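You operate a simulated robot arm through the tools that you are given. There is no shell and no other tool. Be economical: measure what you need, move in short steps, check, and stop when the job is done.

Carry out the task below with a simulated two-armed robot. There is one attempt and no reset: what you move stays moved.

JOB
Swap the yellow plug in the upright green roll for the black one and plug the other two rolls.
Fine: orange plug in the blue roll, blue plug in the brown roll, all pushed home; the yellow plug goes on the ledge. Set down upright: what you pick out.

Only the result counts: the job must be done as asked and must still hold three seconds after the hand-in. Knocking over, shifting, dropping, spilling or breaking anything else fails it.

ROBOT AND FRAMES
Two 7-joint arms with two-finger grippers on one trunk, on a base that drives. Base frame: it is fixed to the floor where the robot stands at the start and does not move with it; the origin is under the middle of the robot, x ahead of it, y to its left, z up. Lengths are in mm, angles in rad, forces in N, time in s.
The left shoulder is at the start at [56, 159, 1054], the right one opposite. With the tool pointing down near the work surface each hand reaches from about 300 to 760 mm from the robot's upright axis, wherever it stands, measured 20 degrees to its own side. Places, roughly: ledge of the upright roll stand [400, -300, 800]; upright blue roll's tube [700, -300, 900]; upright brown roll's tube [700, -600, 900]; upright green roll's tube [700, 0, 900]. Payload 2.45 kg a hand.
The TCP of each hand is the grasp point between the finger pads, 26 mm short of the fingertips. In the tool frame z runs along the fingers and y along their closing line. Largest opening 96 mm; the body of the gripper starts 69 mm behind the TCP.
Orientation is that of the tool frame in the base frame, as a unit quaternion [x, y, z, w]. With the fingers straight down and closing along the base's y, the tool's x points along the base's -x, its y along +y and its z along -z.

CONTROLS
- The arms move only by the tool apply_moves. It takes "left_motion", "right_motion" or both (then of equal length, played together; a hand with none holds still); each is a list of rows, each a list of 3 entries, a list of its own where there are three numbers: the shift along the tool's x, y, z in units of 20 mm (1.0 is 20 mm), then the turn, a rotation vector about the tool's x, y, z in units of 5 degrees (1.0 is 5 degrees), then the opening in per cent of the stroke, from 0 (shut) to 100 (fully open). In form: [[[tx, ty, tz], [rx, ry, rz], hand], ...]. A call has 1 to 20 rows; each row shifts and turns the commanded pose from where the row before left it, along the tool's axes as they then stand. A call with a number of a shift or a turn outside -1 to 1 is refused whole. A row lasts 0.2 s, in which the tool goes at most 50 mm and 0.15 rad; a call with a longer step from one row to the next is refused whole, and so is a gripper value outside its range. A pose out of reach is approached as far as the arm can. The call stops where the force on the tool passes 80 N (or 10 N more than at its start, if that is more) or the arm is blocked; 0.2 s more then pass. The fingers move at their own pace and stop on an object; they squeeze with about 40 N. The grip force told is the motor's: it shows also when the fingers shut on nothing. Time passes only in rows, and 0.2 s behind the last, so rows that do not move let the fingers close. The reply holds the time, the measured pose of the TCP, the force on the tool along the base axes, the opening and the grip force, in the units named above and with some noise, with the torque about the TCP (base axes, N m) and any sound that the robot's microphone picked up.
- Cameras (640 x 400 px; columns grow to the right, rows downward): "scene" is now at [140.1, -48, 1518.6]; the picture's right is [-0.62, -0.79, 0.00], its down [-0.65, 0.51, -0.55] and it looks along [0.44, -0.34, -0.83] (base axes); focal length 280 px, centre (320, 200). "left" rides on the left gripper at [82, -3, -98] in its tool frame; the picture's right is [0.04, 1.00, 0.00], its down [-0.73, 0.03, -0.68] and it looks along [-0.68, 0.03, 0.73] (tool axes); focal length 256 px, centre (320, 200). "right" rides on the right gripper at [82, 3, -98] in its tool frame; the picture's right is [-0.04, 1.00, 0.00], its down [-0.73, -0.03, -0.68] and it looks along [-0.68, -0.03, 0.73] (tool axes); focal length 256 px, centre (320, 200). There is no depth. A picture from a camera that has moved, and an enlarged one, comes with that camera's place and axes in the base frame and with its lens.
- camera(camera): a new picture of that camera. The clock stands still meanwhile.
- raise_lower(by): slides the trunk up (or, below 0, down) by that many mm; the arms and the scene camera ride with it, the base frame stays. It gives what a move gives, with no picture.
- steer(legs): drives the robot by 1 to 6 legs, each [ahead, left, turn to the left] in mm, mm and rad, along the robot's own axes; the way and the turn of a leg run together, so that a leg with both is an arc; at most 1500 mm and 3.142 rad a leg. The arms and the cameras ride along, it lands a little off, and it stops where it bumps. It gives what a move gives.
- head_to(pan, tilt): turns the head with the scene camera to pan (to the left, within 2.094 rad either way) and tilt (down, from -0.506 to 1.204), counted from straight ahead of the robot. It gives what a move gives.
- close_up(camera, box): a new picture of the part [left, top, right, bottom] of that camera's present view, enlarged. The clock stands still meanwhile.
- job_done(): hands the job in; it is judged then, once.

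Work in short steps. Places have to be worked out from the pictures, the camera data and where the tool is seen: move nearer, look again, correct. Check each grasp and each placing, and mend what went wrong. You have 120 turns and 88 pictures in all, those below and enlarged ones among them. Open the grippers and draw the arms clear of the work before you hand the job in, unless the task says otherwise; then end with one line.

The tools are called after "Call:" as a command line: name --argument value ..., lists and objects as JSON in quotes. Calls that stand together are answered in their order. apply_moves: Moves the arms, as the interface text tells. Its arguments: {"type":"object","properties":{"left_motion":{"type":"array","items":{"type":"array"}},"right_motion":{"type":"array","items":{"type":"array"}}},"required":[]} The other tools are called the same way: raise_lower (by) slides the trunk up or down; steer (legs) drives the base; head_to (pan, tilt) turns the head that bears the scene camera; camera (camera) takes a picture; close_up (camera, box) takes an enlarged picture of a part of a camera's view; job_done () hands the job in.

At the start:

```text
time_s: 0.0
left_eef_pos: [314.4, -4.7, 1203.5]
left_orientation: [0.0, 1.0, 0.0, 0.0]
left_wrist_force: [0.9, 0.7, 0.2]
left_wrist_torque: [0.03, 0.02, 0.01]
left_gripper_width: 95.8
left_grip_force: 0.0
right_eef_pos: [347.4, -388.2, 1181.9]
right_orientation: [0.0, 1.0, 0.001, 0.0]
right_wrist_force: [-0.1, 0.2, -0.2]
right_wrist_torque: [-0.02, -0.02, 0.03]
right_gripper_width: 96.0
right_grip_force: 0.1
trunk travel left (down, up): [-225.0, 342.0]
robot x, y, heading: [2.5, 2.7, -0.005]
head pan, tilt: [-0.667, 0.979]
```

scene: 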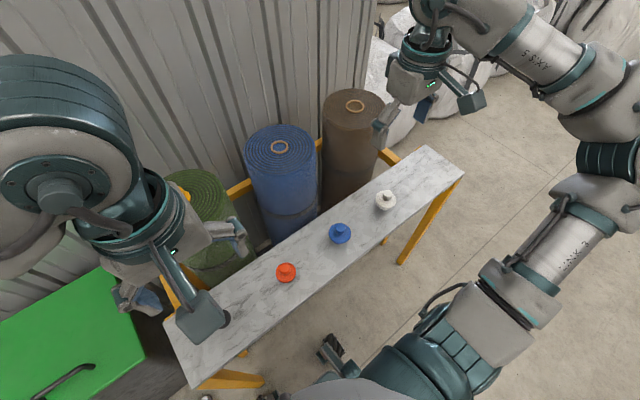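
right: 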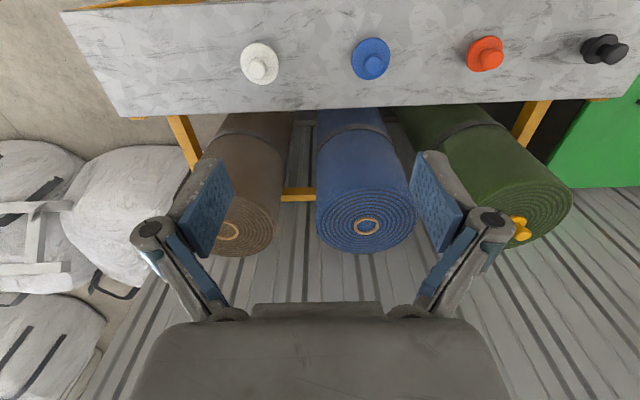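
left: 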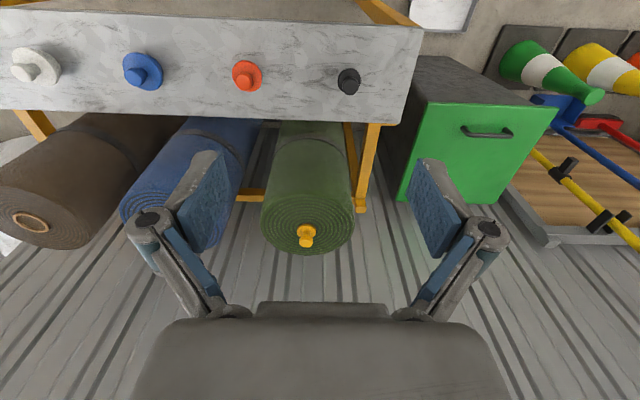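

I'll look closer at the plugs and at the green roll's top.

Call:
close_up --camera "left" --box '[220, 40, 400, 260]'

Call:
close_up --camera "right" --box '[220, 20, 540, 120]'

Call:
close_up --camera "scene" --box '[240, 80, 440, 300]'

```text
1.82 times, centred on (310, 150) of left
camera zoom: at [232.6, -6.7, 1300.6], right [-0.04, 1.0, 0.0], down [0.73, 0.03, 0.68], along [0.68, 0.03, -0.73], focal length 465 px, centre (338, 291)
```

zoom: 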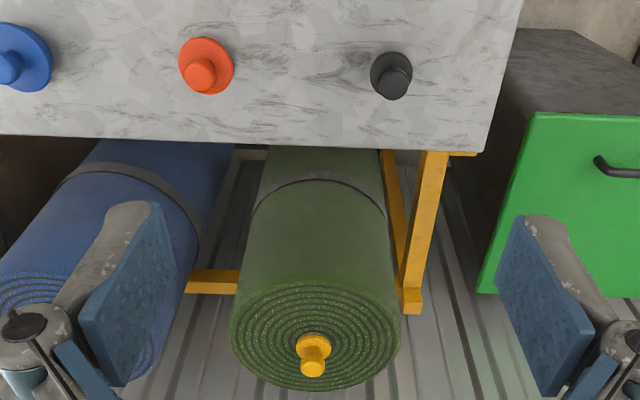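

```text
2.00 times, centred on (380, 70) of right
camera zoom: at [268.4, -386.1, 1280.7], right [0.04, 1.0, 0.0], down [0.73, -0.03, 0.68], along [0.68, -0.03, -0.73], focal length 512 px, centre (200, 460)
```

zoom: 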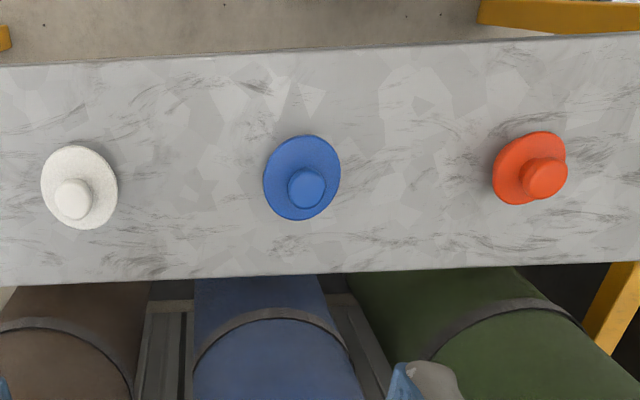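

```text
1.82 times, centred on (340, 190) of scene
camera zoom: at [140.1, -48.0, 1518.6], right [-0.62, -0.79, 0.0], down [-0.65, 0.51, -0.55], along [0.44, -0.34, -0.83], focal length 509 px, centre (284, 218)
```

zoom: 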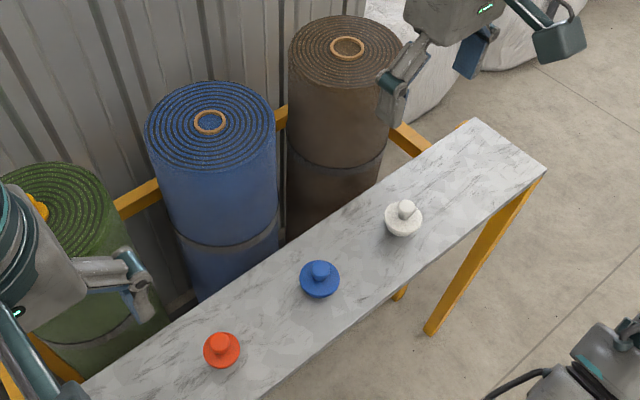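

Before driving right, I check the floor around the robot.

Call:
head_to --pan -0.9 --tilt 1.2

Call:
camera --camera "scene"

```text
time_s: 0.8
left_eef_pos: [311.0, -2.1, 1204.7]
left_orientation: [0.0, 1.0, -0.001, 0.0]
left_wrist_force: [0.5, -1.0, -0.2]
left_wrist_torque: [0.02, -0.01, 0.02]
left_gripper_width: 95.9
left_grip_force: 0.1
right_eef_pos: [344.6, -388.1, 1183.6]
right_orientation: [-0.001, 1.0, 0.0, 0.001]
right_wrist_force: [0.4, -0.5, -0.5]
right_wrist_torque: [0.01, 0.01, 0.0]
right_gripper_width: 96.3
right_grip_force: 0.1
trunk travel left (down, up): [-225.0, 342.0]
robot x, y, heading: [-0.5, 0.3, 0.005]
head pan, tilt: [-0.901, 1.201]
```

```text
81 pictures are left
camera scene: at [118.8, -47.9, 1504.6], right [-0.78, -0.62, 0.0], down [-0.58, 0.73, -0.36], along [0.22, -0.28, -0.93], focal length 280 px, centre (320, 200)
```

scene: 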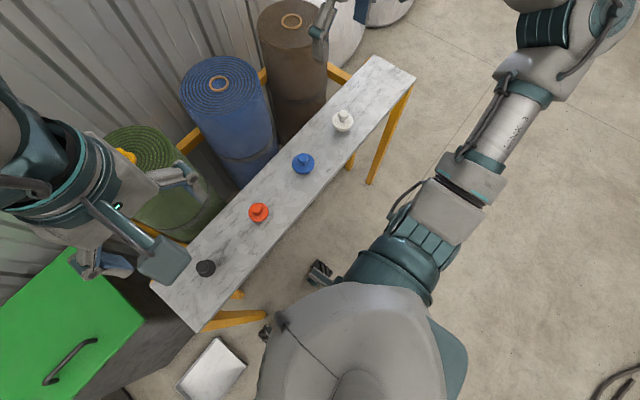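

Floor to the right is clear. I drive 200 mm right so the green roll falls in the left arm's good zone.

Call:
steer --legs '[[0, -200, 0]]'

Call:
head_to --pan 0.0 --tilt 0.9

Call:
camera --camera "scene"

Call:
camera --camera "left"

```text
time_s: 2.4
left_eef_pos: [311.0, -206.1, 1205.3]
left_orientation: [-0.001, 1.0, -0.001, 0.001]
left_wrist_force: [0.5, -0.2, -0.3]
left_wrist_torque: [-0.02, 0.01, -0.02]
left_gripper_width: 96.2
left_grip_force: 0.1
right_eef_pos: [346.0, -592.1, 1183.9]
right_orientation: [-0.002, 1.0, 0.0, 0.001]
right_wrist_force: [0.2, 0.2, 0.7]
right_wrist_torque: [0.01, 0.01, -0.01]
right_gripper_width: 95.7
right_grip_force: 0.1
trunk travel left (down, up): [-225.0, 342.0]
robot x, y, heading: [0.0, -203.3, 0.0]
head pan, tilt: [-0.901, 1.201]
```

```text
time_s: 3.6
left_eef_pos: [308.7, -214.1, 1205.6]
left_orientation: [-0.001, 1.0, 0.002, 0.002]
left_wrist_force: [0.1, -0.2, -0.7]
left_wrist_torque: [0.02, -0.01, -0.01]
left_gripper_width: 96.2
left_grip_force: 0.1
right_eef_pos: [343.3, -599.2, 1183.0]
right_orientation: [0.0, 1.0, 0.004, 0.002]
right_wrist_force: [0.0, -0.7, 0.2]
right_wrist_torque: [0.01, -0.04, 0.0]
right_gripper_width: 96.2
right_grip_force: 0.0
trunk travel left (down, up): [-225.0, 342.0]
robot x, y, heading: [-2.5, -208.1, 0.002]
head pan, tilt: [0.0, 0.901]
```

```text
80 pictures are left
camera scene: at [160.2, -221.5, 1524.2], right [0.0, -1.0, -0.01], down [-0.79, 0.01, -0.62], along [0.62, 0.01, -0.79], focal length 280 px, centre (320, 200)
```

scene: 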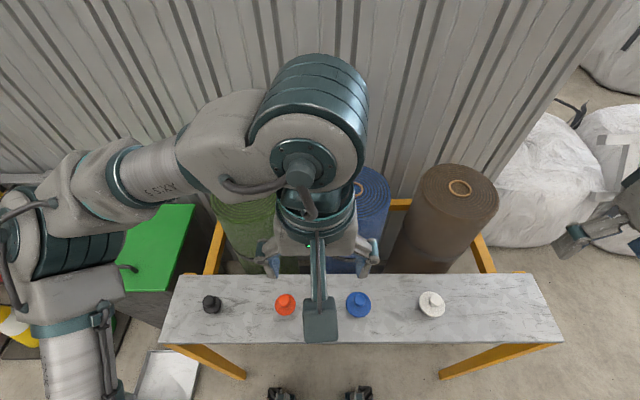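

```text
79 pictures are left
camera left: at [226.3, -218.1, 1302.2], right [-0.04, 1.0, 0.0], down [0.73, 0.03, 0.68], along [0.68, 0.03, -0.73], focal length 256 px, centre (320, 200)
```

left: 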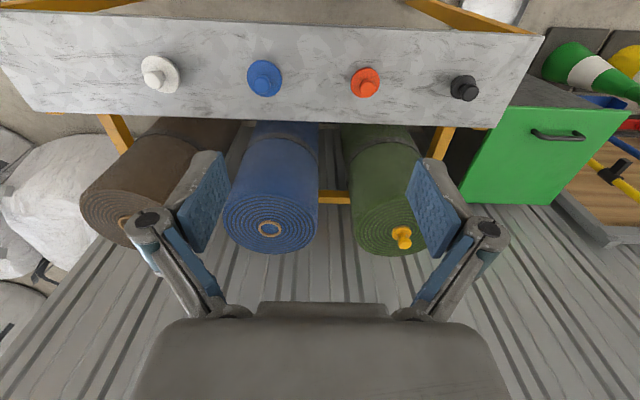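

Left arm goes high toward the yellow plug, stopping short for a look.

Call:
apply_moves --left_motion '[[[-1, 0.5, 0.25], [0, 0, 0], 100], [[-1, 0.5, 0.25], [0, 0, 0], 100], [[-1, 0.5, 0.25], [0, 0, 0], 100], [[-1, 0.5, 0.25], [0, 0, 0], 100], [[-1, 0.5, 0.25], [0, 0, 0], 100], [[-1, 0.5, 0.25], [0, 0, 0], 100], [[-1, 0.5, 0.25], [0, 0, 0], 100], [[-1, 0.5, 0.25], [0, 0, 0], 100], [[-1, 0.5, 0.25], [0, 0, 0], 100], [[-1, 0.5, 0.25], [0, 0, 0], 100], [[-1, 0.5, 0.25], [0, 0, 0], 100], [[-1, 0.5, 0.25], [0, 0, 0], 100], [[-1, 0.5, 0.25], [0, 0, 0], 100], [[-1, 0.5, 0.25], [0, 0, 0], 100], [[-1, 0.5, 0.25], [0, 0, 0], 100], [[-1, 0.5, 0.25], [0, 0, 0], 100], [[-1, 0.5, 0.25], [0, 0, 0], 100], [[0, 0, 0], [0, 0, 0], 100]]'

Call:
camera --camera "left"

```text
time_s: 7.4
left_eef_pos: [650.9, -32.1, 1124.4]
left_orientation: [0.0, 1.0, -0.001, 0.003]
left_wrist_force: [0.5, 0.6, 0.2]
left_wrist_torque: [0.0, 0.02, 0.02]
left_gripper_width: 96.1
left_grip_force: 0.1
right_eef_pos: [342.3, -590.4, 1186.2]
right_orientation: [-0.002, 1.0, -0.001, 0.002]
right_wrist_force: [0.0, 1.1, 0.8]
right_wrist_torque: [-0.01, 0.01, 0.03]
right_gripper_width: 95.9
right_grip_force: 0.1
trunk travel left (down, up): [-225.0, 342.0]
robot x, y, heading: [2.1, -203.5, 0.002]
head pan, tilt: [0.0, 0.901]
```

```text
78 pictures are left
camera left: at [568.4, -35.7, 1220.2], right [-0.04, 1.0, 0.0], down [0.73, 0.03, 0.68], along [0.68, 0.03, -0.73], focal length 256 px, centre (320, 200)
```

left: 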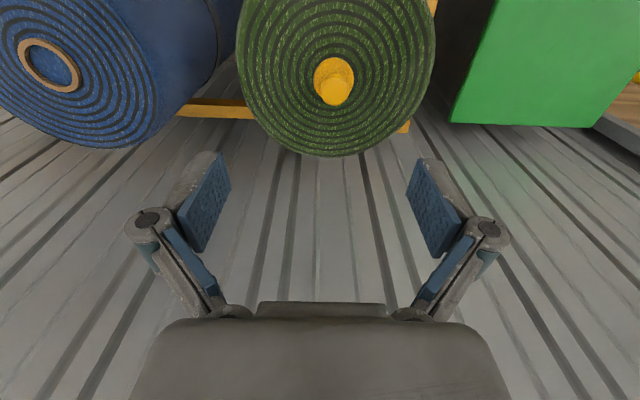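

Triangulating two views puts the yellow knob near (652,-17, ~970). I shift +14 mm in y, descend 60 mm, and look again.

Call:
apply_moves --left_motion '[[[0, 0.35, 1], [0, 0, 0], 100], [[0, 0.35, 1], [0, 0, 0], 100], [[0, 0, 1], [0, 0, 0], 100], [[0, 0, 0], [0, 0, 0], 100]]'

Call:
camera --camera "left"

```text
time_s: 8.4
left_eef_pos: [649.1, -21.9, 1061.6]
left_orientation: [-0.001, 1.0, 0.0, 0.003]
left_wrist_force: [-0.3, -0.6, 0.2]
left_wrist_torque: [0.01, 0.01, 0.0]
left_gripper_width: 96.1
left_grip_force: 0.0
right_eef_pos: [342.6, -593.0, 1185.8]
right_orientation: [-0.001, 1.0, -0.001, 0.002]
right_wrist_force: [0.1, 0.4, 0.5]
right_wrist_torque: [-0.01, -0.02, -0.02]
right_gripper_width: 96.1
right_grip_force: 0.0
trunk travel left (down, up): [-225.0, 342.0]
robot x, y, heading: [-1.0, -203.4, -0.004]
head pan, tilt: [0.0, 0.901]
```

```text
77 pictures are left
camera left: at [567.5, -25.1, 1158.3], right [-0.04, 1.0, 0.0], down [0.73, 0.03, 0.68], along [0.68, 0.03, -0.73], focal length 256 px, centre (320, 200)
```

left: 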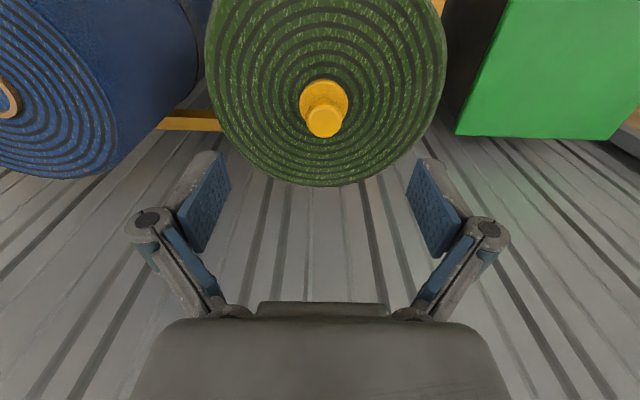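

Knob centred within ~4 mm. I correct and descend 40 mm more.

Call:
apply_moves --left_motion '[[[0, 0.17, 1], [0, 0, 0], 100], [[0, 0, 1], [0, 0, 0], 100], [[0, 0, 0], [0, 0, 0], 100]]'

Call:
camera --camera "left"

```text
time_s: 9.2
left_eef_pos: [649.7, -20.1, 1023.0]
left_orientation: [-0.001, 1.0, -0.001, 0.003]
left_wrist_force: [0.4, 0.6, -0.3]
left_wrist_torque: [0.03, -0.01, 0.0]
left_gripper_width: 96.0
left_grip_force: 0.0
right_eef_pos: [341.7, -593.5, 1184.7]
right_orientation: [0.0, 1.0, 0.001, 0.002]
right_wrist_force: [0.5, -0.5, -0.7]
right_wrist_torque: [0.02, -0.03, 0.02]
right_gripper_width: 96.0
right_grip_force: 0.1
trunk travel left (down, up): [-225.0, 342.0]
robot x, y, heading: [-0.5, -204.1, 0.003]
head pan, tilt: [0.0, 0.901]
```

```text
76 pictures are left
camera left: at [567.1, -23.0, 1119.0], right [-0.04, 1.0, 0.0], down [0.73, 0.03, 0.68], along [0.68, 0.03, -0.73], focal length 256 px, centre (320, 200)
```

left: 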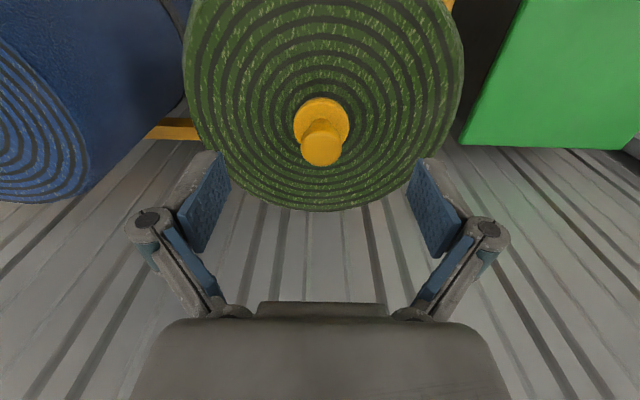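

Knob top ≈ z 977, flange ≈ 939, at (655,-19). I descend to TCP z≈970 and close on the knob.

Call:
apply_moves --left_motion '[[[-0.25, 0.04, 1], [0, 0, 0], 100], [[0, 0, 1], [0, 0, 0], 100], [[0, 0, 0.65], [0, 0, 0], 100], [[0, 0, 0], [0, 0, 0], 100]]'

Call:
camera --camera "left"

```text
time_s: 10.2
left_eef_pos: [654.3, -19.3, 970.5]
left_orientation: [0.0, 1.0, 0.0, 0.002]
left_wrist_force: [-0.1, 0.8, 0.5]
left_wrist_torque: [0.02, -0.02, -0.03]
left_gripper_width: 95.9
left_grip_force: 0.0
right_eef_pos: [343.1, -594.0, 1185.2]
right_orientation: [0.0, 1.0, 0.001, 0.003]
right_wrist_force: [-0.1, 0.1, -0.7]
right_wrist_torque: [0.0, 0.02, 0.0]
right_gripper_width: 95.8
right_grip_force: 0.2
trunk travel left (down, up): [-225.0, 342.0]
robot x, y, heading: [-0.5, -207.3, 0.003]
head pan, tilt: [0.0, 0.901]
```

```text
75 pictures are left
camera left: at [572.6, -22.0, 1066.5], right [-0.04, 1.0, 0.0], down [0.73, 0.03, 0.68], along [0.68, 0.03, -0.73], focal length 256 px, centre (320, 200)
```

left: 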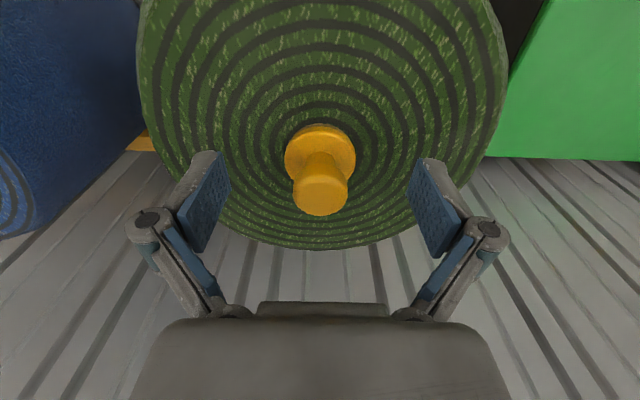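

Aligned. Close the fingers.

Call:
apply_moves --left_motion '[[[0, 0, 0], [0, 0, 0], 0], [[0, 0, 0], [0, 0, 0], 0], [[0, 0, 0], [0, 0, 0], 0], [[0, 0, 0], [0, 0, 0], 0]]'

Call:
camera --camera "left"

```text
time_s: 11.2
left_eef_pos: [654.2, -18.7, 973.1]
left_orientation: [-0.002, 1.0, 0.001, 0.003]
left_wrist_force: [3.4, 1.6, 11.0]
left_wrist_torque: [0.03, -0.13, 0.01]
left_gripper_width: 24.5
left_grip_force: 40.0
right_eef_pos: [342.5, -594.8, 1185.9]
right_orientation: [0.0, 1.0, 0.001, 0.003]
right_wrist_force: [0.3, -0.4, -0.3]
right_wrist_torque: [-0.01, 0.01, -0.03]
right_gripper_width: 96.0
right_grip_force: 0.1
trunk travel left (down, up): [-225.0, 342.0]
robot x, y, heading: [-0.4, -204.6, 0.002]
head pan, tilt: [0.0, 0.901]
```

```text
74 pictures are left
camera left: at [572.0, -21.9, 1068.0], right [-0.04, 1.0, 0.0], down [0.73, 0.03, 0.68], along [0.68, 0.03, -0.73], focal length 256 px, centre (320, 200)
```

left: 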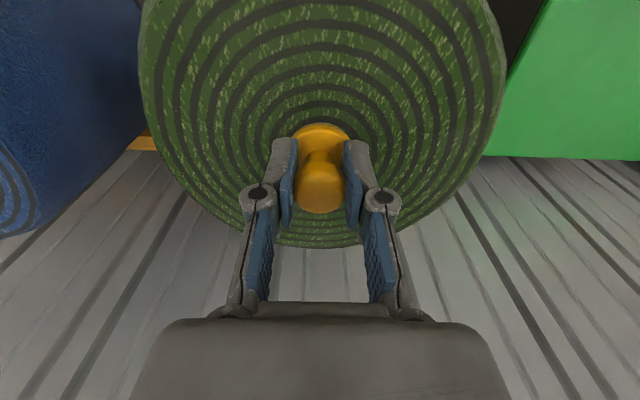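

Gripped at 24.5 mm. Pull straight up gently.

Call:
apply_moves --left_motion '[[[0, 0, -0.25], [0, 0, 0], 0], [[0, 0, -0.25], [0, 0, 0], 0], [[0, 0, -0.5], [0, 0, 0], 0], [[0, 0, -0.5], [0, 0, 0], 0], [[0, 0, -0.5], [0, 0, 0], 0], [[0, 0, -1], [0, 0, 0], 0], [[0, 0, -1], [0, 0, 0], 0], [[0, 0, 0], [0, 0, 0], 0]]'

Call:
camera --camera "left"

```text
time_s: 13.0
left_eef_pos: [653.1, -19.4, 1047.5]
left_orientation: [0.0, 1.0, 0.0, 0.001]
left_wrist_force: [0.6, -0.5, 0.3]
left_wrist_torque: [0.03, 0.0, -0.01]
left_gripper_width: 24.6
left_grip_force: 39.8
right_eef_pos: [342.9, -593.7, 1186.2]
right_orientation: [-0.001, 1.0, 0.001, 0.002]
right_wrist_force: [0.4, -0.2, -0.6]
right_wrist_torque: [0.0, -0.02, -0.01]
right_gripper_width: 95.9
right_grip_force: 0.0
trunk travel left (down, up): [-225.0, 342.0]
robot x, y, heading: [0.1, -202.8, -0.001]
head pan, tilt: [0.0, 0.901]
```

```text
73 pictures are left
camera left: at [571.5, -22.9, 1144.7], right [-0.04, 1.0, 0.0], down [0.73, 0.03, 0.68], along [0.68, 0.03, -0.73], focal length 256 px, centre (320, 200)
```

left: 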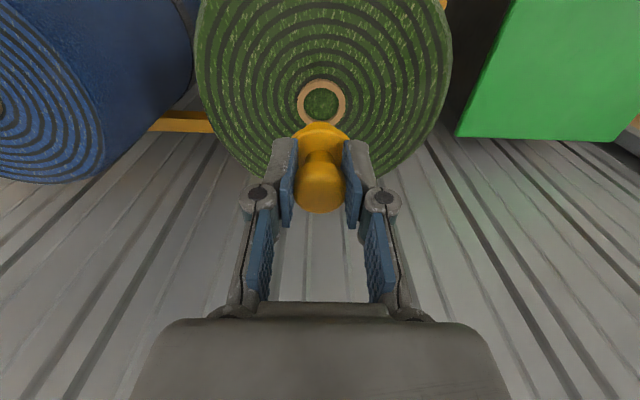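

The plug is out. Check its stem with the scene camera.

Call:
close_up --camera "scene" --box '[160, 140, 460, 340]'

Call:
close_up --camera "right" --box '[320, 0, 640, 200]'

```text
2.00 times, centred on (310, 240) of scene
camera zoom: at [162.0, -208.1, 1524.1], right [0.0, -1.0, 0.0], down [-0.79, 0.0, -0.62], along [0.62, 0.0, -0.79], focal length 560 px, centre (340, 120)
```

zoom: 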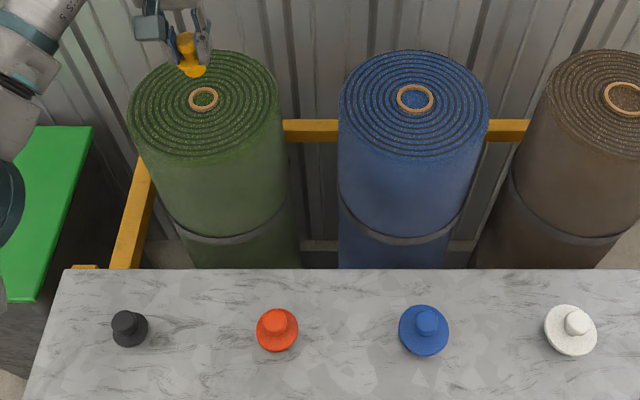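

```text
2.00 times, centred on (480, 100) of right
camera zoom: at [263.3, -590.3, 1282.7], right [0.04, 1.0, 0.0], down [0.73, -0.03, 0.68], along [0.68, -0.03, -0.73], focal length 512 px, centre (0, 400)
```

zoom: 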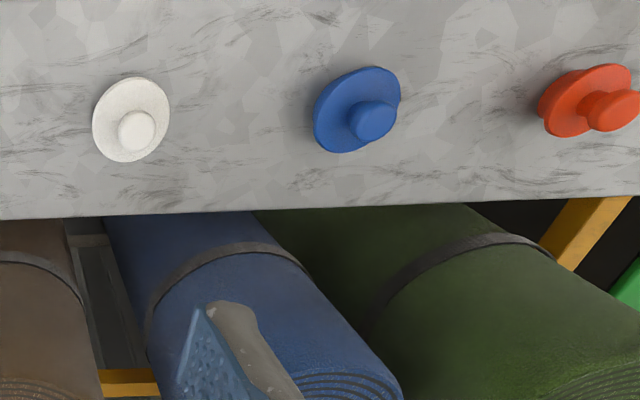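

Knobs on the ledge triangulate to about (395, 58/-128/-316/-500, top ≈827). I carry the yellow plug to a free ledge spot at (395,-35), staying high first.

Call:
apply_moves --left_motion '[[[1, 0, 0], [0, 0, 0], 0], [[1, -0.1, 0], [0, 0, 0], 0], [[1, -0.1, 0], [0, 0, 0], 0], [[1, -0.1, 0], [0, 0, 0], 0], [[1, -0.1, 0], [0, 0, 0], 0], [[1, -0.1, 0], [0, 0, 0], 0], [[1, -0.1, 0], [0, 0, 0], 0], [[1, -0.1, 0], [0, 0, 0], 0], [[1, -0.1, 0.5], [0, 0, 0], 0], [[1, 0, 0.9], [0, 0, 0], 0], [[1, 0, 1], [0, 0, 0], 0], [[1, 0, 1], [0, 0, 0], 0], [[0.9, 0, 1], [0, 0, 0], 0], [[0, 0, 1], [0, 0, 0], 0], [[0, 0, 0], [0, 0, 0], 0]]'

Call:
camera --camera "left"

Call:
camera --camera "scene"

```text
time_s: 16.2
left_eef_pos: [396.7, -37.4, 937.7]
left_orientation: [0.0, 1.0, 0.0, 0.002]
left_wrist_force: [0.1, -0.4, -0.4]
left_wrist_torque: [-0.02, -0.03, 0.0]
left_gripper_width: 24.5
left_grip_force: 40.1
right_eef_pos: [342.5, -592.8, 1183.9]
right_orientation: [-0.001, 1.0, 0.001, 0.002]
right_wrist_force: [-0.1, 0.6, -0.5]
right_wrist_torque: [-0.01, -0.01, -0.01]
right_gripper_width: 95.9
right_grip_force: 0.0
trunk travel left (down, up): [-225.0, 342.0]
robot x, y, heading: [2.1, -207.6, 0.001]
head pan, tilt: [0.0, 0.901]
```

```text
70 pictures are left
camera left: at [314.6, -39.3, 1035.1], right [-0.04, 1.0, 0.0], down [0.73, 0.03, 0.68], along [0.68, 0.03, -0.73], focal length 256 px, centre (320, 200)
```

left: 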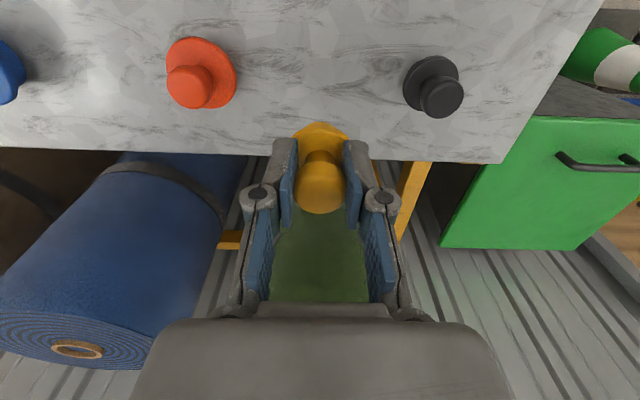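

```text
69 pictures are left
camera scene: at [160.0, -207.2, 1524.4], right [0.0, -1.0, 0.0], down [-0.79, 0.0, -0.62], along [0.62, 0.0, -0.79], focal length 280 px, centre (320, 200)
```

scene: 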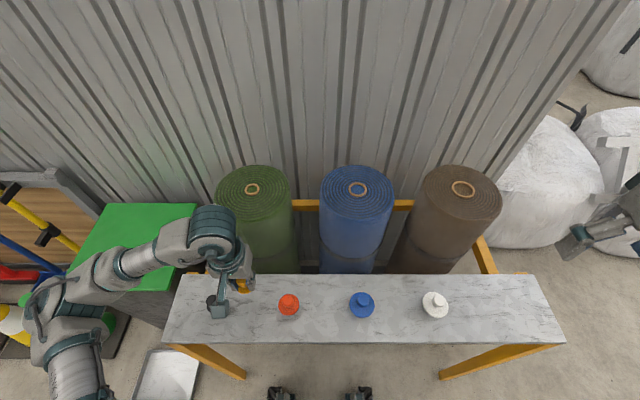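

Lower 80 mm, then creep.

Call:
apply_moves --left_motion '[[[0, 0, 1], [0, 0, 0], 0], [[0, 0, 1], [0, 0, 0], 0], [[0, 0, 1], [0, 0, 0], 0], [[0, 0, 0.8], [0, 0, 0], 0], [[0, 0, 0], [0, 0, 0], 0]]'

Call:
camera --camera "left"

Call:
close_up --camera "right" --box '[440, 0, 640, 125]'

```text
time_s: 17.4
left_eef_pos: [397.3, -36.2, 863.6]
left_orientation: [0.0, 1.0, 0.0, 0.002]
left_wrist_force: [0.0, -0.1, -0.5]
left_wrist_torque: [-0.01, -0.01, 0.01]
left_gripper_width: 24.4
left_grip_force: 39.8
right_eef_pos: [342.6, -593.5, 1184.9]
right_orientation: [-0.001, 1.0, 0.001, 0.003]
right_wrist_force: [0.0, 0.2, 0.5]
right_wrist_torque: [0.02, 0.02, -0.04]
right_gripper_width: 96.1
right_grip_force: 0.0
trunk travel left (down, up): [-225.0, 342.0]
robot x, y, heading: [0.8, -207.8, 0.003]
head pan, tilt: [0.0, 0.901]
```

```text
68 pictures are left
camera left: at [314.4, -37.7, 960.0], right [-0.04, 1.0, 0.0], down [0.73, 0.03, 0.68], along [0.68, 0.03, -0.73], focal length 256 px, centre (320, 200)
```

left: 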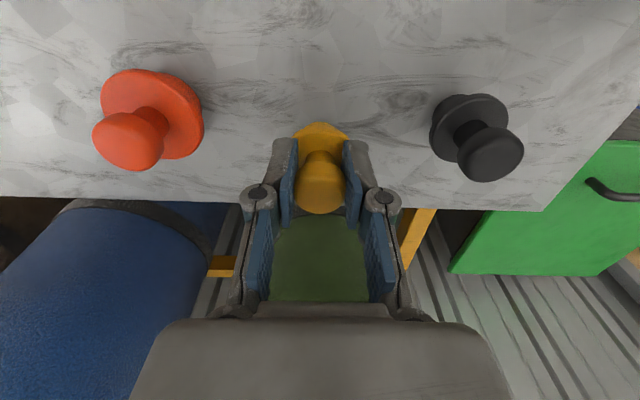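

```text
3.20 times, centred on (540, 62) of right
camera zoom: at [262.7, -590.2, 1282.9], right [0.04, 1.0, 0.0], down [0.73, -0.03, 0.68], along [0.68, -0.03, -0.73], focal length 819 px, centre (-384, 640)
```

zoom: 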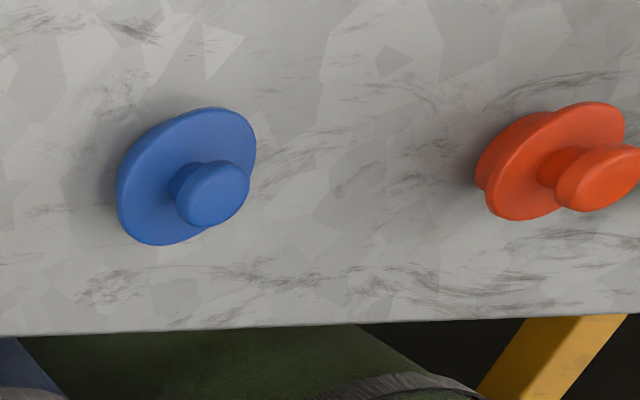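

Black's knob top seems ~842, yellow's now ~868, so contact is about 25 mm below. Lower 18 mm, then creep.

Call:
apply_moves --left_motion '[[[0, 0, 0.5], [0, 0, 0], 0], [[0, 0, 0.4], [0, 0, 0], 0], [[0, 0, 0], [0, 0, 0], 0]]'

Call:
apply_moves --left_motion '[[[0, 0, 0.1], [0, 0, 0], 0], [[0, 0, 0.1], [0, 0, 0], 0], [[0, 0, 0], [0, 0, 0], 0]]'

Call:
camera --camera "left"

```text
time_s: 18.2
left_eef_pos: [395.8, -35.5, 853.5]
left_orientation: [-0.002, 1.0, -0.001, 0.011]
left_wrist_force: [1.7, 11.2, 71.5]
left_wrist_torque: [0.48, -0.09, -0.03]
left_gripper_width: 24.6
left_grip_force: 39.8
right_eef_pos: [337.4, -595.0, 1189.3]
right_orientation: [-0.001, 1.0, 0.001, 0.005]
right_wrist_force: [0.2, 0.0, -0.4]
right_wrist_torque: [0.03, -0.01, -0.02]
right_gripper_width: 96.2
right_grip_force: 0.0
trunk travel left (down, up): [-225.0, 342.0]
robot x, y, heading: [-3.1, -206.5, 0.0]
head pan, tilt: [0.0, 0.901]
```

```text
time_s: 18.6
left_eef_pos: [397.1, -35.4, 853.3]
left_orientation: [-0.001, 1.0, -0.002, 0.011]
left_wrist_force: [-15.9, 4.2, 49.3]
left_wrist_torque: [0.29, 0.93, -0.03]
left_gripper_width: 24.6
left_grip_force: 40.3
right_eef_pos: [340.5, -594.4, 1184.9]
right_orientation: [-0.001, 1.0, 0.002, 0.003]
right_wrist_force: [-0.4, -0.3, 0.0]
right_wrist_torque: [0.02, 0.03, -0.01]
right_gripper_width: 96.1
right_grip_force: 0.0
trunk travel left (down, up): [-225.0, 342.0]
robot x, y, heading: [1.6, -201.4, -0.001]
head pan, tilt: [0.0, 0.901]
stopped in row 1 (left hand): the force on the tool passed its limit at 85 N (the readings are from after the stop); the commanded pose is now the measured one
```

```text
66 pictures are left
camera left: at [313.6, -38.0, 947.8], right [-0.04, 1.0, -0.01], down [0.72, 0.03, 0.7], along [0.69, 0.03, -0.72], focal length 256 px, centre (320, 200)
```

left: 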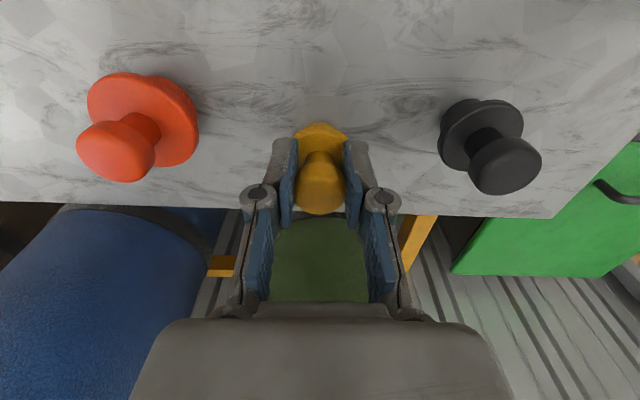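

Plug is on the ledge, pressing ~50 N. I ease up a little before releasing.

Call:
apply_moves --left_motion '[[[0, 0, -0.05], [0, 0, 0], 0], [[0, 0, 0], [0, 0, 0], 0]]'

```text
time_s: 19.1
left_eef_pos: [397.6, -35.4, 854.1]
left_orientation: [-0.002, 1.0, -0.002, 0.011]
left_wrist_force: [-9.5, 2.5, 46.7]
left_wrist_torque: [0.15, 0.47, -0.02]
left_gripper_width: 24.5
left_grip_force: 39.6
right_eef_pos: [339.8, -595.3, 1186.1]
right_orientation: [0.0, 1.0, 0.001, 0.004]
right_wrist_force: [0.6, 0.7, -0.5]
right_wrist_torque: [0.0, 0.01, -0.01]
right_gripper_width: 96.1
right_grip_force: 0.0
trunk travel left (down, up): [-225.0, 342.0]
robot x, y, heading: [-0.5, -206.5, 0.002]
head pan, tilt: [0.0, 0.901]
```

Call:
apply_moves --left_motion '[[[0, 0, -0.15], [0, 0, 0], 0], [[0, 0, 0], [0, 0, 0], 0]]'

```text
time_s: 19.8
left_eef_pos: [398.2, -36.2, 852.2]
left_orientation: [-0.002, 1.0, -0.002, 0.007]
left_wrist_force: [-6.5, -2.5, 19.9]
left_wrist_torque: [-0.09, 0.37, 0.03]
left_gripper_width: 24.6
left_grip_force: 40.1
right_eef_pos: [340.2, -594.5, 1185.8]
right_orientation: [-0.001, 1.0, 0.001, 0.002]
right_wrist_force: [-0.2, 0.0, -0.3]
right_wrist_torque: [-0.02, 0.0, 0.0]
right_gripper_width: 95.9
right_grip_force: 0.1
trunk travel left (down, up): [-225.0, 342.0]
robot x, y, heading: [-2.0, -204.2, 0.004]
head pan, tilt: [0.0, 0.901]
```

Call:
apply_moves --left_motion '[[[0, 0, -0.1], [0, 0, 0], 0], [[0, 0, 0], [0, 0, 0], 0], [[0, 0, 0], [0, 0, 0], 8], [[0, 0, 0], [0, 0, 0], 30], [[0, 0, 0], [0, 0, 0], 45], [[0, 0, 0], [0, 0, 0], 45], [[0, 0, 0], [0, 0, 0], 45]]'

Call:
camera --camera "left"

```text
time_s: 21.4
left_eef_pos: [399.3, -34.0, 855.9]
left_orientation: [-0.001, 1.0, -0.002, 0.008]
left_wrist_force: [-0.3, -0.3, 0.8]
left_wrist_torque: [0.0, -0.01, 0.01]
left_gripper_width: 42.9
left_grip_force: 0.0
right_eef_pos: [342.7, -593.4, 1185.2]
right_orientation: [-0.001, 1.0, 0.0, 0.003]
right_wrist_force: [-0.4, 0.8, 0.1]
right_wrist_torque: [-0.01, 0.02, 0.03]
right_gripper_width: 96.1
right_grip_force: 0.1
trunk travel left (down, up): [-225.0, 342.0]
robot x, y, heading: [1.3, -204.4, -0.0]
head pan, tilt: [0.0, 0.901]
```

```text
65 pictures are left
camera left: at [316.6, -37.3, 951.1], right [-0.04, 1.0, 0.0], down [0.72, 0.03, 0.69], along [0.69, 0.03, -0.72], focal length 256 px, centre (320, 200)
```

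left: 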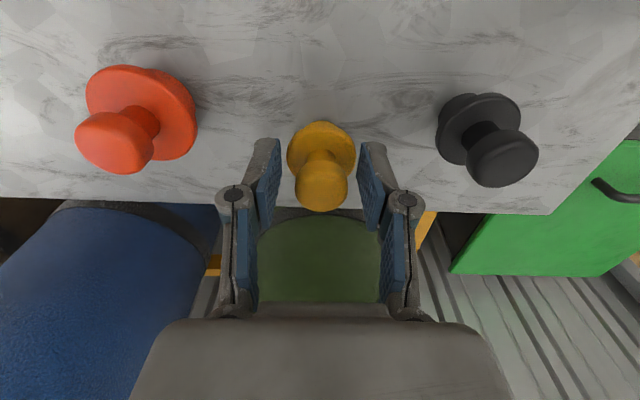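

Yellow stands upright on the ledge. Rise, correct the ~0.9° tilt, and move over the black plug near (385,58).

Call:
apply_moves --left_motion '[[[0, 0, -1], [0, 0, 0], 45], [[0, 0, -1], [0, 0, 0], 45], [[0, 0, -1], [0, 0.18, 0], 60], [[0.2, 1, -0.5], [0, 0, 0], 100], [[0.2, 1, 0], [0, 0, 0], 100], [[0.2, 1, 0], [0, 0, 0], 100], [[0.1, 1, 0], [0, 0, 0], 100], [[0, 0.6, 0], [0, 0, 0], 100], [[0, 0, 0], [0, 0, 0], 100]]'

Call:
camera --camera "left"

```text
time_s: 23.4
left_eef_pos: [383.7, 56.3, 924.9]
left_orientation: [-0.002, 1.0, -0.001, 0.001]
left_wrist_force: [-0.4, -0.7, -0.1]
left_wrist_torque: [0.0, -0.01, -0.01]
left_gripper_width: 96.0
left_grip_force: 0.2
right_eef_pos: [344.0, -592.9, 1184.6]
right_orientation: [0.0, 1.0, 0.001, 0.001]
right_wrist_force: [0.6, 1.0, -0.8]
right_wrist_torque: [-0.02, -0.01, 0.0]
right_gripper_width: 96.0
right_grip_force: 0.2
trunk travel left (down, up): [-225.0, 342.0]
robot x, y, heading: [0.7, -203.7, 0.001]
head pan, tilt: [0.0, 0.901]
```

```text
64 pictures are left
camera left: at [301.8, 53.9, 1021.6], right [-0.04, 1.0, 0.0], down [0.73, 0.03, 0.68], along [0.68, 0.03, -0.73], focal length 256 px, centre (320, 200)
```

left: 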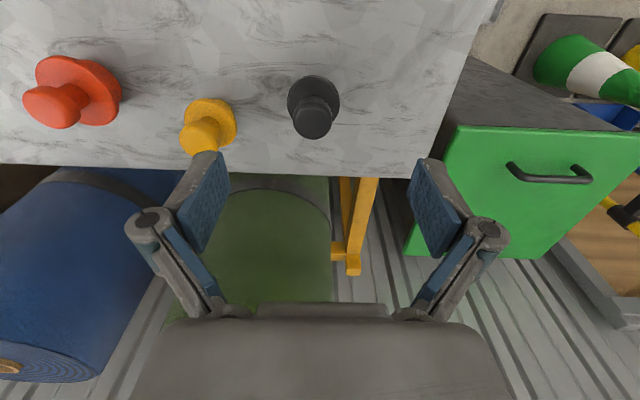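

Black is 4 mm to −y, ~4 mm farther in x. Correct and descend to ~855.

Call:
apply_moves --left_motion '[[[-0.2, -0.2, 1], [0, 0, 0], 100], [[0, 0, 1], [0, 0, 0], 100], [[0, 0, 1], [0, 0, 0], 100], [[0, 0, 0.5], [0, 0, 0], 100], [[0, 0, 0], [0, 0, 0], 100]]'

Call:
camera --camera "left"

```text
time_s: 24.6
left_eef_pos: [387.6, 54.1, 855.6]
left_orientation: [-0.001, 1.0, -0.001, 0.0]
left_wrist_force: [0.7, 0.0, -0.1]
left_wrist_torque: [-0.02, -0.02, 0.01]
left_gripper_width: 96.0
left_grip_force: 0.1
right_eef_pos: [342.1, -592.4, 1185.2]
right_orientation: [-0.001, 1.0, 0.0, 0.002]
right_wrist_force: [1.0, 0.0, 0.5]
right_wrist_torque: [-0.03, 0.02, -0.02]
right_gripper_width: 96.2
right_grip_force: 0.0
trunk travel left (down, up): [-225.0, 342.0]
robot x, y, heading: [3.4, -204.4, -0.003]
head pan, tilt: [0.0, 0.901]
```

```text
63 pictures are left
camera left: at [306.2, 50.4, 951.5], right [-0.04, 1.0, 0.0], down [0.73, 0.03, 0.68], along [0.68, 0.03, -0.73], focal length 256 px, centre (320, 200)
```

left: 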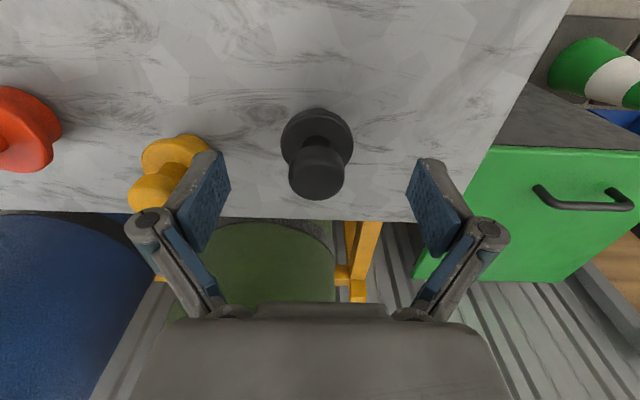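

Flange ≈808, knob top ≈847. Descend 15 mm and close.

Call:
apply_moves --left_motion '[[[0, -0.08, 0.5], [0, 0, 0], 100], [[0, 0, 0.25], [0, 0, 0], 100], [[0, 0, 0], [0, 0, 0], 100]]'

Call:
camera --camera "left"

```text
time_s: 25.4
left_eef_pos: [388.5, 51.5, 838.9]
left_orientation: [-0.003, 1.0, -0.002, 0.001]
left_wrist_force: [0.1, 0.3, -0.3]
left_wrist_torque: [0.0, 0.0, 0.0]
left_gripper_width: 95.8
left_grip_force: 0.1
right_eef_pos: [343.4, -593.3, 1185.5]
right_orientation: [-0.001, 1.0, 0.0, 0.001]
right_wrist_force: [0.4, 0.2, 1.1]
right_wrist_torque: [-0.01, -0.04, -0.02]
right_gripper_width: 96.3
right_grip_force: 0.0
trunk travel left (down, up): [-225.0, 342.0]
robot x, y, heading: [4.8, -206.6, -0.002]
head pan, tilt: [0.0, 0.901]
```

```text
62 pictures are left
camera left: at [306.4, 49.1, 936.3], right [-0.04, 1.0, 0.0], down [0.73, 0.03, 0.68], along [0.68, 0.03, -0.73], focal length 256 px, centre (320, 200)
```

left: 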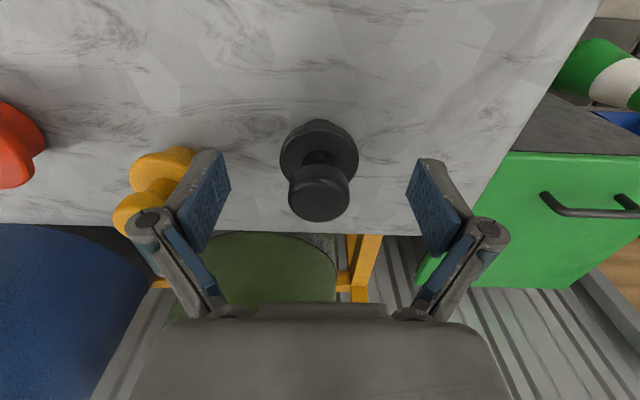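

Call:
apply_moves --left_motion '[[[0, 0, 0], [0, 0, 0], 0], [[0, 0, 0], [0, 0, 0], 0], [[0, 0, 0], [0, 0, 0], 0], [[0, 0, 0], [0, 0, 0], 0]]'

Call:
camera --camera "left"

```text
time_s: 26.4
left_eef_pos: [387.7, 51.4, 840.2]
left_orientation: [-0.003, 1.0, -0.002, 0.0]
left_wrist_force: [0.8, 0.7, 2.0]
left_wrist_torque: [0.0, 0.0, -0.03]
left_gripper_width: 40.1
left_grip_force: 40.3
right_eef_pos: [342.7, -593.7, 1184.8]
right_orientation: [-0.001, 1.0, 0.0, 0.002]
right_wrist_force: [0.6, 0.1, 0.8]
right_wrist_torque: [0.0, 0.0, 0.0]
right_gripper_width: 95.9
right_grip_force: 0.1
trunk travel left (down, up): [-225.0, 342.0]
robot x, y, heading: [-0.5, -204.7, -0.0]
head pan, tilt: [0.0, 0.901]
```

```text
61 pictures are left
camera left: at [306.4, 49.0, 936.5], right [-0.04, 1.0, 0.0], down [0.73, 0.03, 0.68], along [0.68, 0.03, -0.73], focal length 256 px, centre (320, 200)
```

left: 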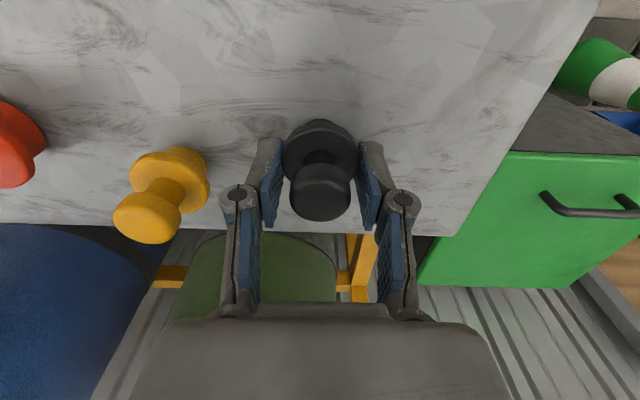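

It closed on the 40 mm flange, so the tips are too low. Open, raise 9 mm, regrip on the knob.

Call:
apply_moves --left_motion '[[[0, 0, 0], [0, 0, 0], 60], [[0, 0, 0], [0, 0, 0], 60], [[0, 0, -0.45], [0, 0, 0], 60], [[0, 0, 0], [0, 0, 0], 60], [[0, 0, 0], [0, 0, 0], 0], [[0, 0, 0], [0, 0, 0], 0], [[0, 0, 0], [0, 0, 0], 0]]'

Call:
camera --camera "left"

```text
time_s: 27.9
left_eef_pos: [388.3, 51.1, 848.9]
left_orientation: [-0.001, 1.0, -0.002, 0.0]
left_wrist_force: [0.6, -0.2, 2.6]
left_wrist_torque: [-0.04, -0.03, -0.01]
left_gripper_width: 40.7
left_grip_force: 40.0
right_eef_pos: [341.4, -592.9, 1186.0]
right_orientation: [0.0, 1.0, 0.0, 0.002]
right_wrist_force: [-0.7, 0.4, 0.8]
right_wrist_torque: [0.01, 0.06, -0.02]
right_gripper_width: 95.9
right_grip_force: 0.1
trunk travel left (down, up): [-225.0, 342.0]
robot x, y, heading: [-1.5, -206.0, 0.004]
head pan, tilt: [0.0, 0.901]
```

```text
60 pictures are left
camera left: at [306.2, 48.8, 945.3], right [-0.04, 1.0, 0.0], down [0.73, 0.03, 0.68], along [0.68, 0.03, -0.73], focal length 256 px, centre (320, 200)
```

left: 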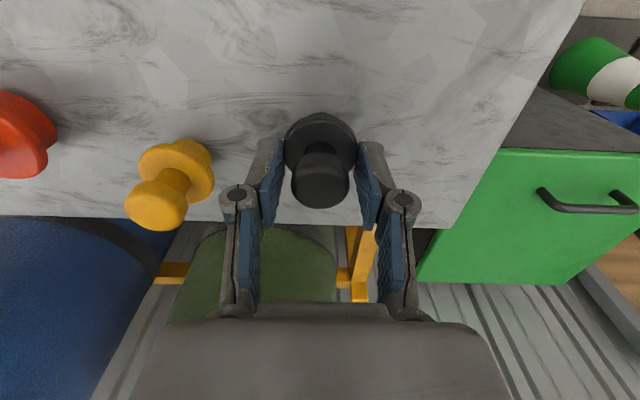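

Still the flange; yellow's grasp height on the ledge was ~854, so raise 9 mm more and regrip.

Call:
apply_moves --left_motion '[[[0, 0, 0], [0, 0, 0], 60], [[0, 0, 0], [0, 0, 0], 60], [[0, 0, -0.45], [0, 0, 0], 60], [[0, 0, 0], [0, 0, 0], 60], [[0, 0, 0], [0, 0, 0], 0], [[0, 0, 0], [0, 0, 0], 0], [[0, 0, 0], [0, 0, 0], 0]]'

Call:
camera --camera "left"

```text
time_s: 29.6
left_eef_pos: [387.5, 53.1, 858.2]
left_orientation: [-0.003, 1.0, -0.002, 0.002]
left_wrist_force: [0.5, -0.4, 3.3]
left_wrist_torque: [0.0, -0.08, -0.02]
left_gripper_width: 24.5
left_grip_force: 40.3
right_eef_pos: [343.4, -593.3, 1185.4]
right_orientation: [-0.001, 1.0, 0.0, 0.004]
right_wrist_force: [0.1, 0.5, -0.3]
right_wrist_torque: [0.01, -0.02, -0.02]
right_gripper_width: 96.1
right_grip_force: 0.0
trunk travel left (down, up): [-225.0, 342.0]
robot x, y, heading: [-0.1, -204.0, 0.007]
head pan, tilt: [0.0, 0.901]
```

```text
59 pictures are left
camera left: at [305.4, 49.3, 955.1], right [-0.04, 1.0, 0.0], down [0.73, 0.04, 0.68], along [0.68, 0.03, -0.73], focal length 256 px, centre (320, 200)
```

left: 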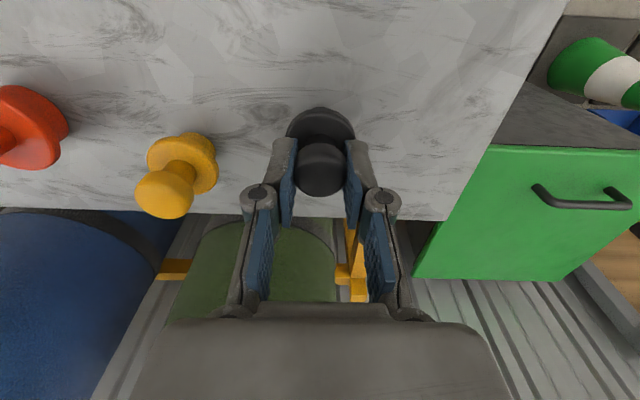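

Now on the knob (24.5 mm). From flange edges I judge black sits ~4 mm toward −x from the TCP, and tube centre ≈ (658,-19). Lift and carry.

Call:
apply_moves --left_motion '[[[0, 0, -0.5], [0, 0, 0], 0], [[0, 0, -1], [0, 0, 0], 0], [[0, 0, -1], [0, 0, 0], 0], [[0, 0, -1], [0, 0, 0], 0], [[0, 0, -1], [0, 0, 0], 0], [[-1, -0.3, -1], [0, 0, 0], 0], [[-1, -0.3, -1], [0, 0, 0], 0], [[-1, -0.3, -1], [0, 0, 0], 0], [[-1, -0.3, -1], [0, 0, 0], 0], [[-1, -0.3, -1], [0, 0, 0], 0], [[-1, -0.3, 0], [0, 0, 0], 0], [[-1, -0.3, 0], [0, 0, 0], 0], [[-1, -0.3, 0], [0, 0, 0], 0], [[-1, -0.3, 0], [0, 0, 0], 0], [[-1, -0.3, 0], [0, 0, 0], 0], [[-1, -0.3, 0], [0, 0, 0], 0], [[-1, -0.3, 0], [0, 0, 0], 0], [[0, 0, 0], [0, 0, 0], 0]]'

Call:
camera --camera "left"

```text
time_s: 33.4
left_eef_pos: [628.4, -19.2, 1051.2]
left_orientation: [-0.002, 1.0, -0.001, 0.001]
left_wrist_force: [-0.2, 0.3, -0.8]
left_wrist_torque: [0.02, -0.01, -0.02]
left_gripper_width: 24.4
left_grip_force: 40.1
right_eef_pos: [342.2, -593.4, 1185.5]
right_orientation: [-0.001, 1.0, 0.0, 0.002]
right_wrist_force: [0.5, -0.3, 0.1]
right_wrist_torque: [0.03, 0.02, -0.03]
right_gripper_width: 96.2
right_grip_force: 0.0
trunk travel left (down, up): [-225.0, 342.0]
robot x, y, heading: [-0.3, -208.0, 0.003]
head pan, tilt: [0.0, 0.901]
```

```text
58 pictures are left
camera left: at [547.3, -22.3, 1147.1], right [-0.04, 1.0, 0.0], down [0.73, 0.03, 0.68], along [0.68, 0.03, -0.73], focal length 256 px, centre (320, 200)
```

left: 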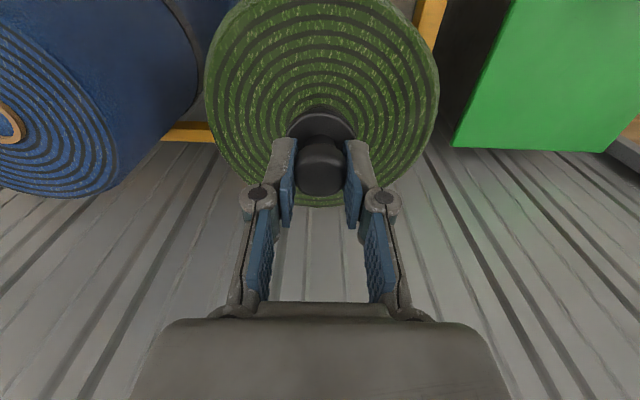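

Move 33 mm ahead to hover and descend to ~1010.

Call:
apply_moves --left_motion '[[[-1, 0.05, 0], [0, 0, 0], 0], [[-0.65, 0, 0], [0, 0, 0], 0], [[0, 0, 1], [0, 0, 0], 0], [[0, 0, 0.5], [0, 0, 0], 0], [[0, 0, 0], [0, 0, 0], 0]]'

Call:
close_up --camera "left" --box '[200, 50, 440, 200]'

Call:
close_up --camera "scene" --box '[200, 140, 320, 220]'

```text
time_s: 34.5
left_eef_pos: [660.4, -18.1, 1019.4]
left_orientation: [-0.001, 1.0, -0.002, 0.001]
left_wrist_force: [0.3, -0.5, -0.8]
left_wrist_torque: [-0.01, 0.03, 0.02]
left_gripper_width: 24.6
left_grip_force: 39.7
right_eef_pos: [344.3, -593.8, 1185.9]
right_orientation: [-0.001, 1.0, 0.0, 0.002]
right_wrist_force: [-0.4, -0.4, 0.0]
right_wrist_torque: [0.02, 0.02, 0.0]
right_gripper_width: 96.1
right_grip_force: 0.1
trunk travel left (down, up): [-225.0, 342.0]
robot x, y, heading: [1.5, -203.0, 0.0]
head pan, tilt: [0.0, 0.901]
```

```text
2.67 times, centred on (320, 125) of left
camera zoom: at [579.6, -20.6, 1116.6], right [-0.04, 1.0, 0.0], down [0.73, 0.03, 0.68], along [0.68, 0.03, -0.73], focal length 683 px, centre (320, 400)
```

zoom: 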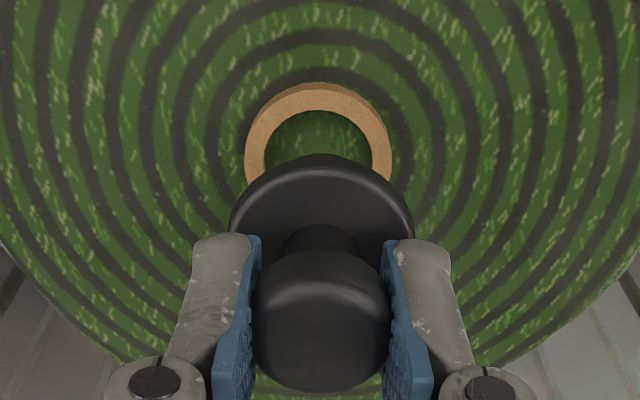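

```text
5.00 times, centred on (260, 180) of scene
camera zoom: at [161.3, -206.7, 1524.2], right [0.0, -1.0, 0.0], down [-0.79, 0.0, -0.62], along [0.62, 0.0, -0.79], focal length 1400 px, centre (620, 300)
```

zoom: 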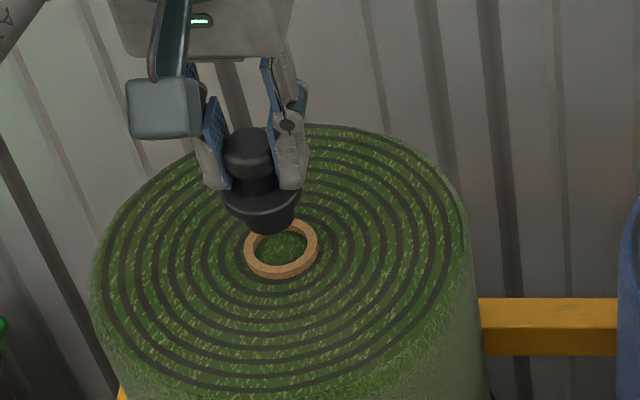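

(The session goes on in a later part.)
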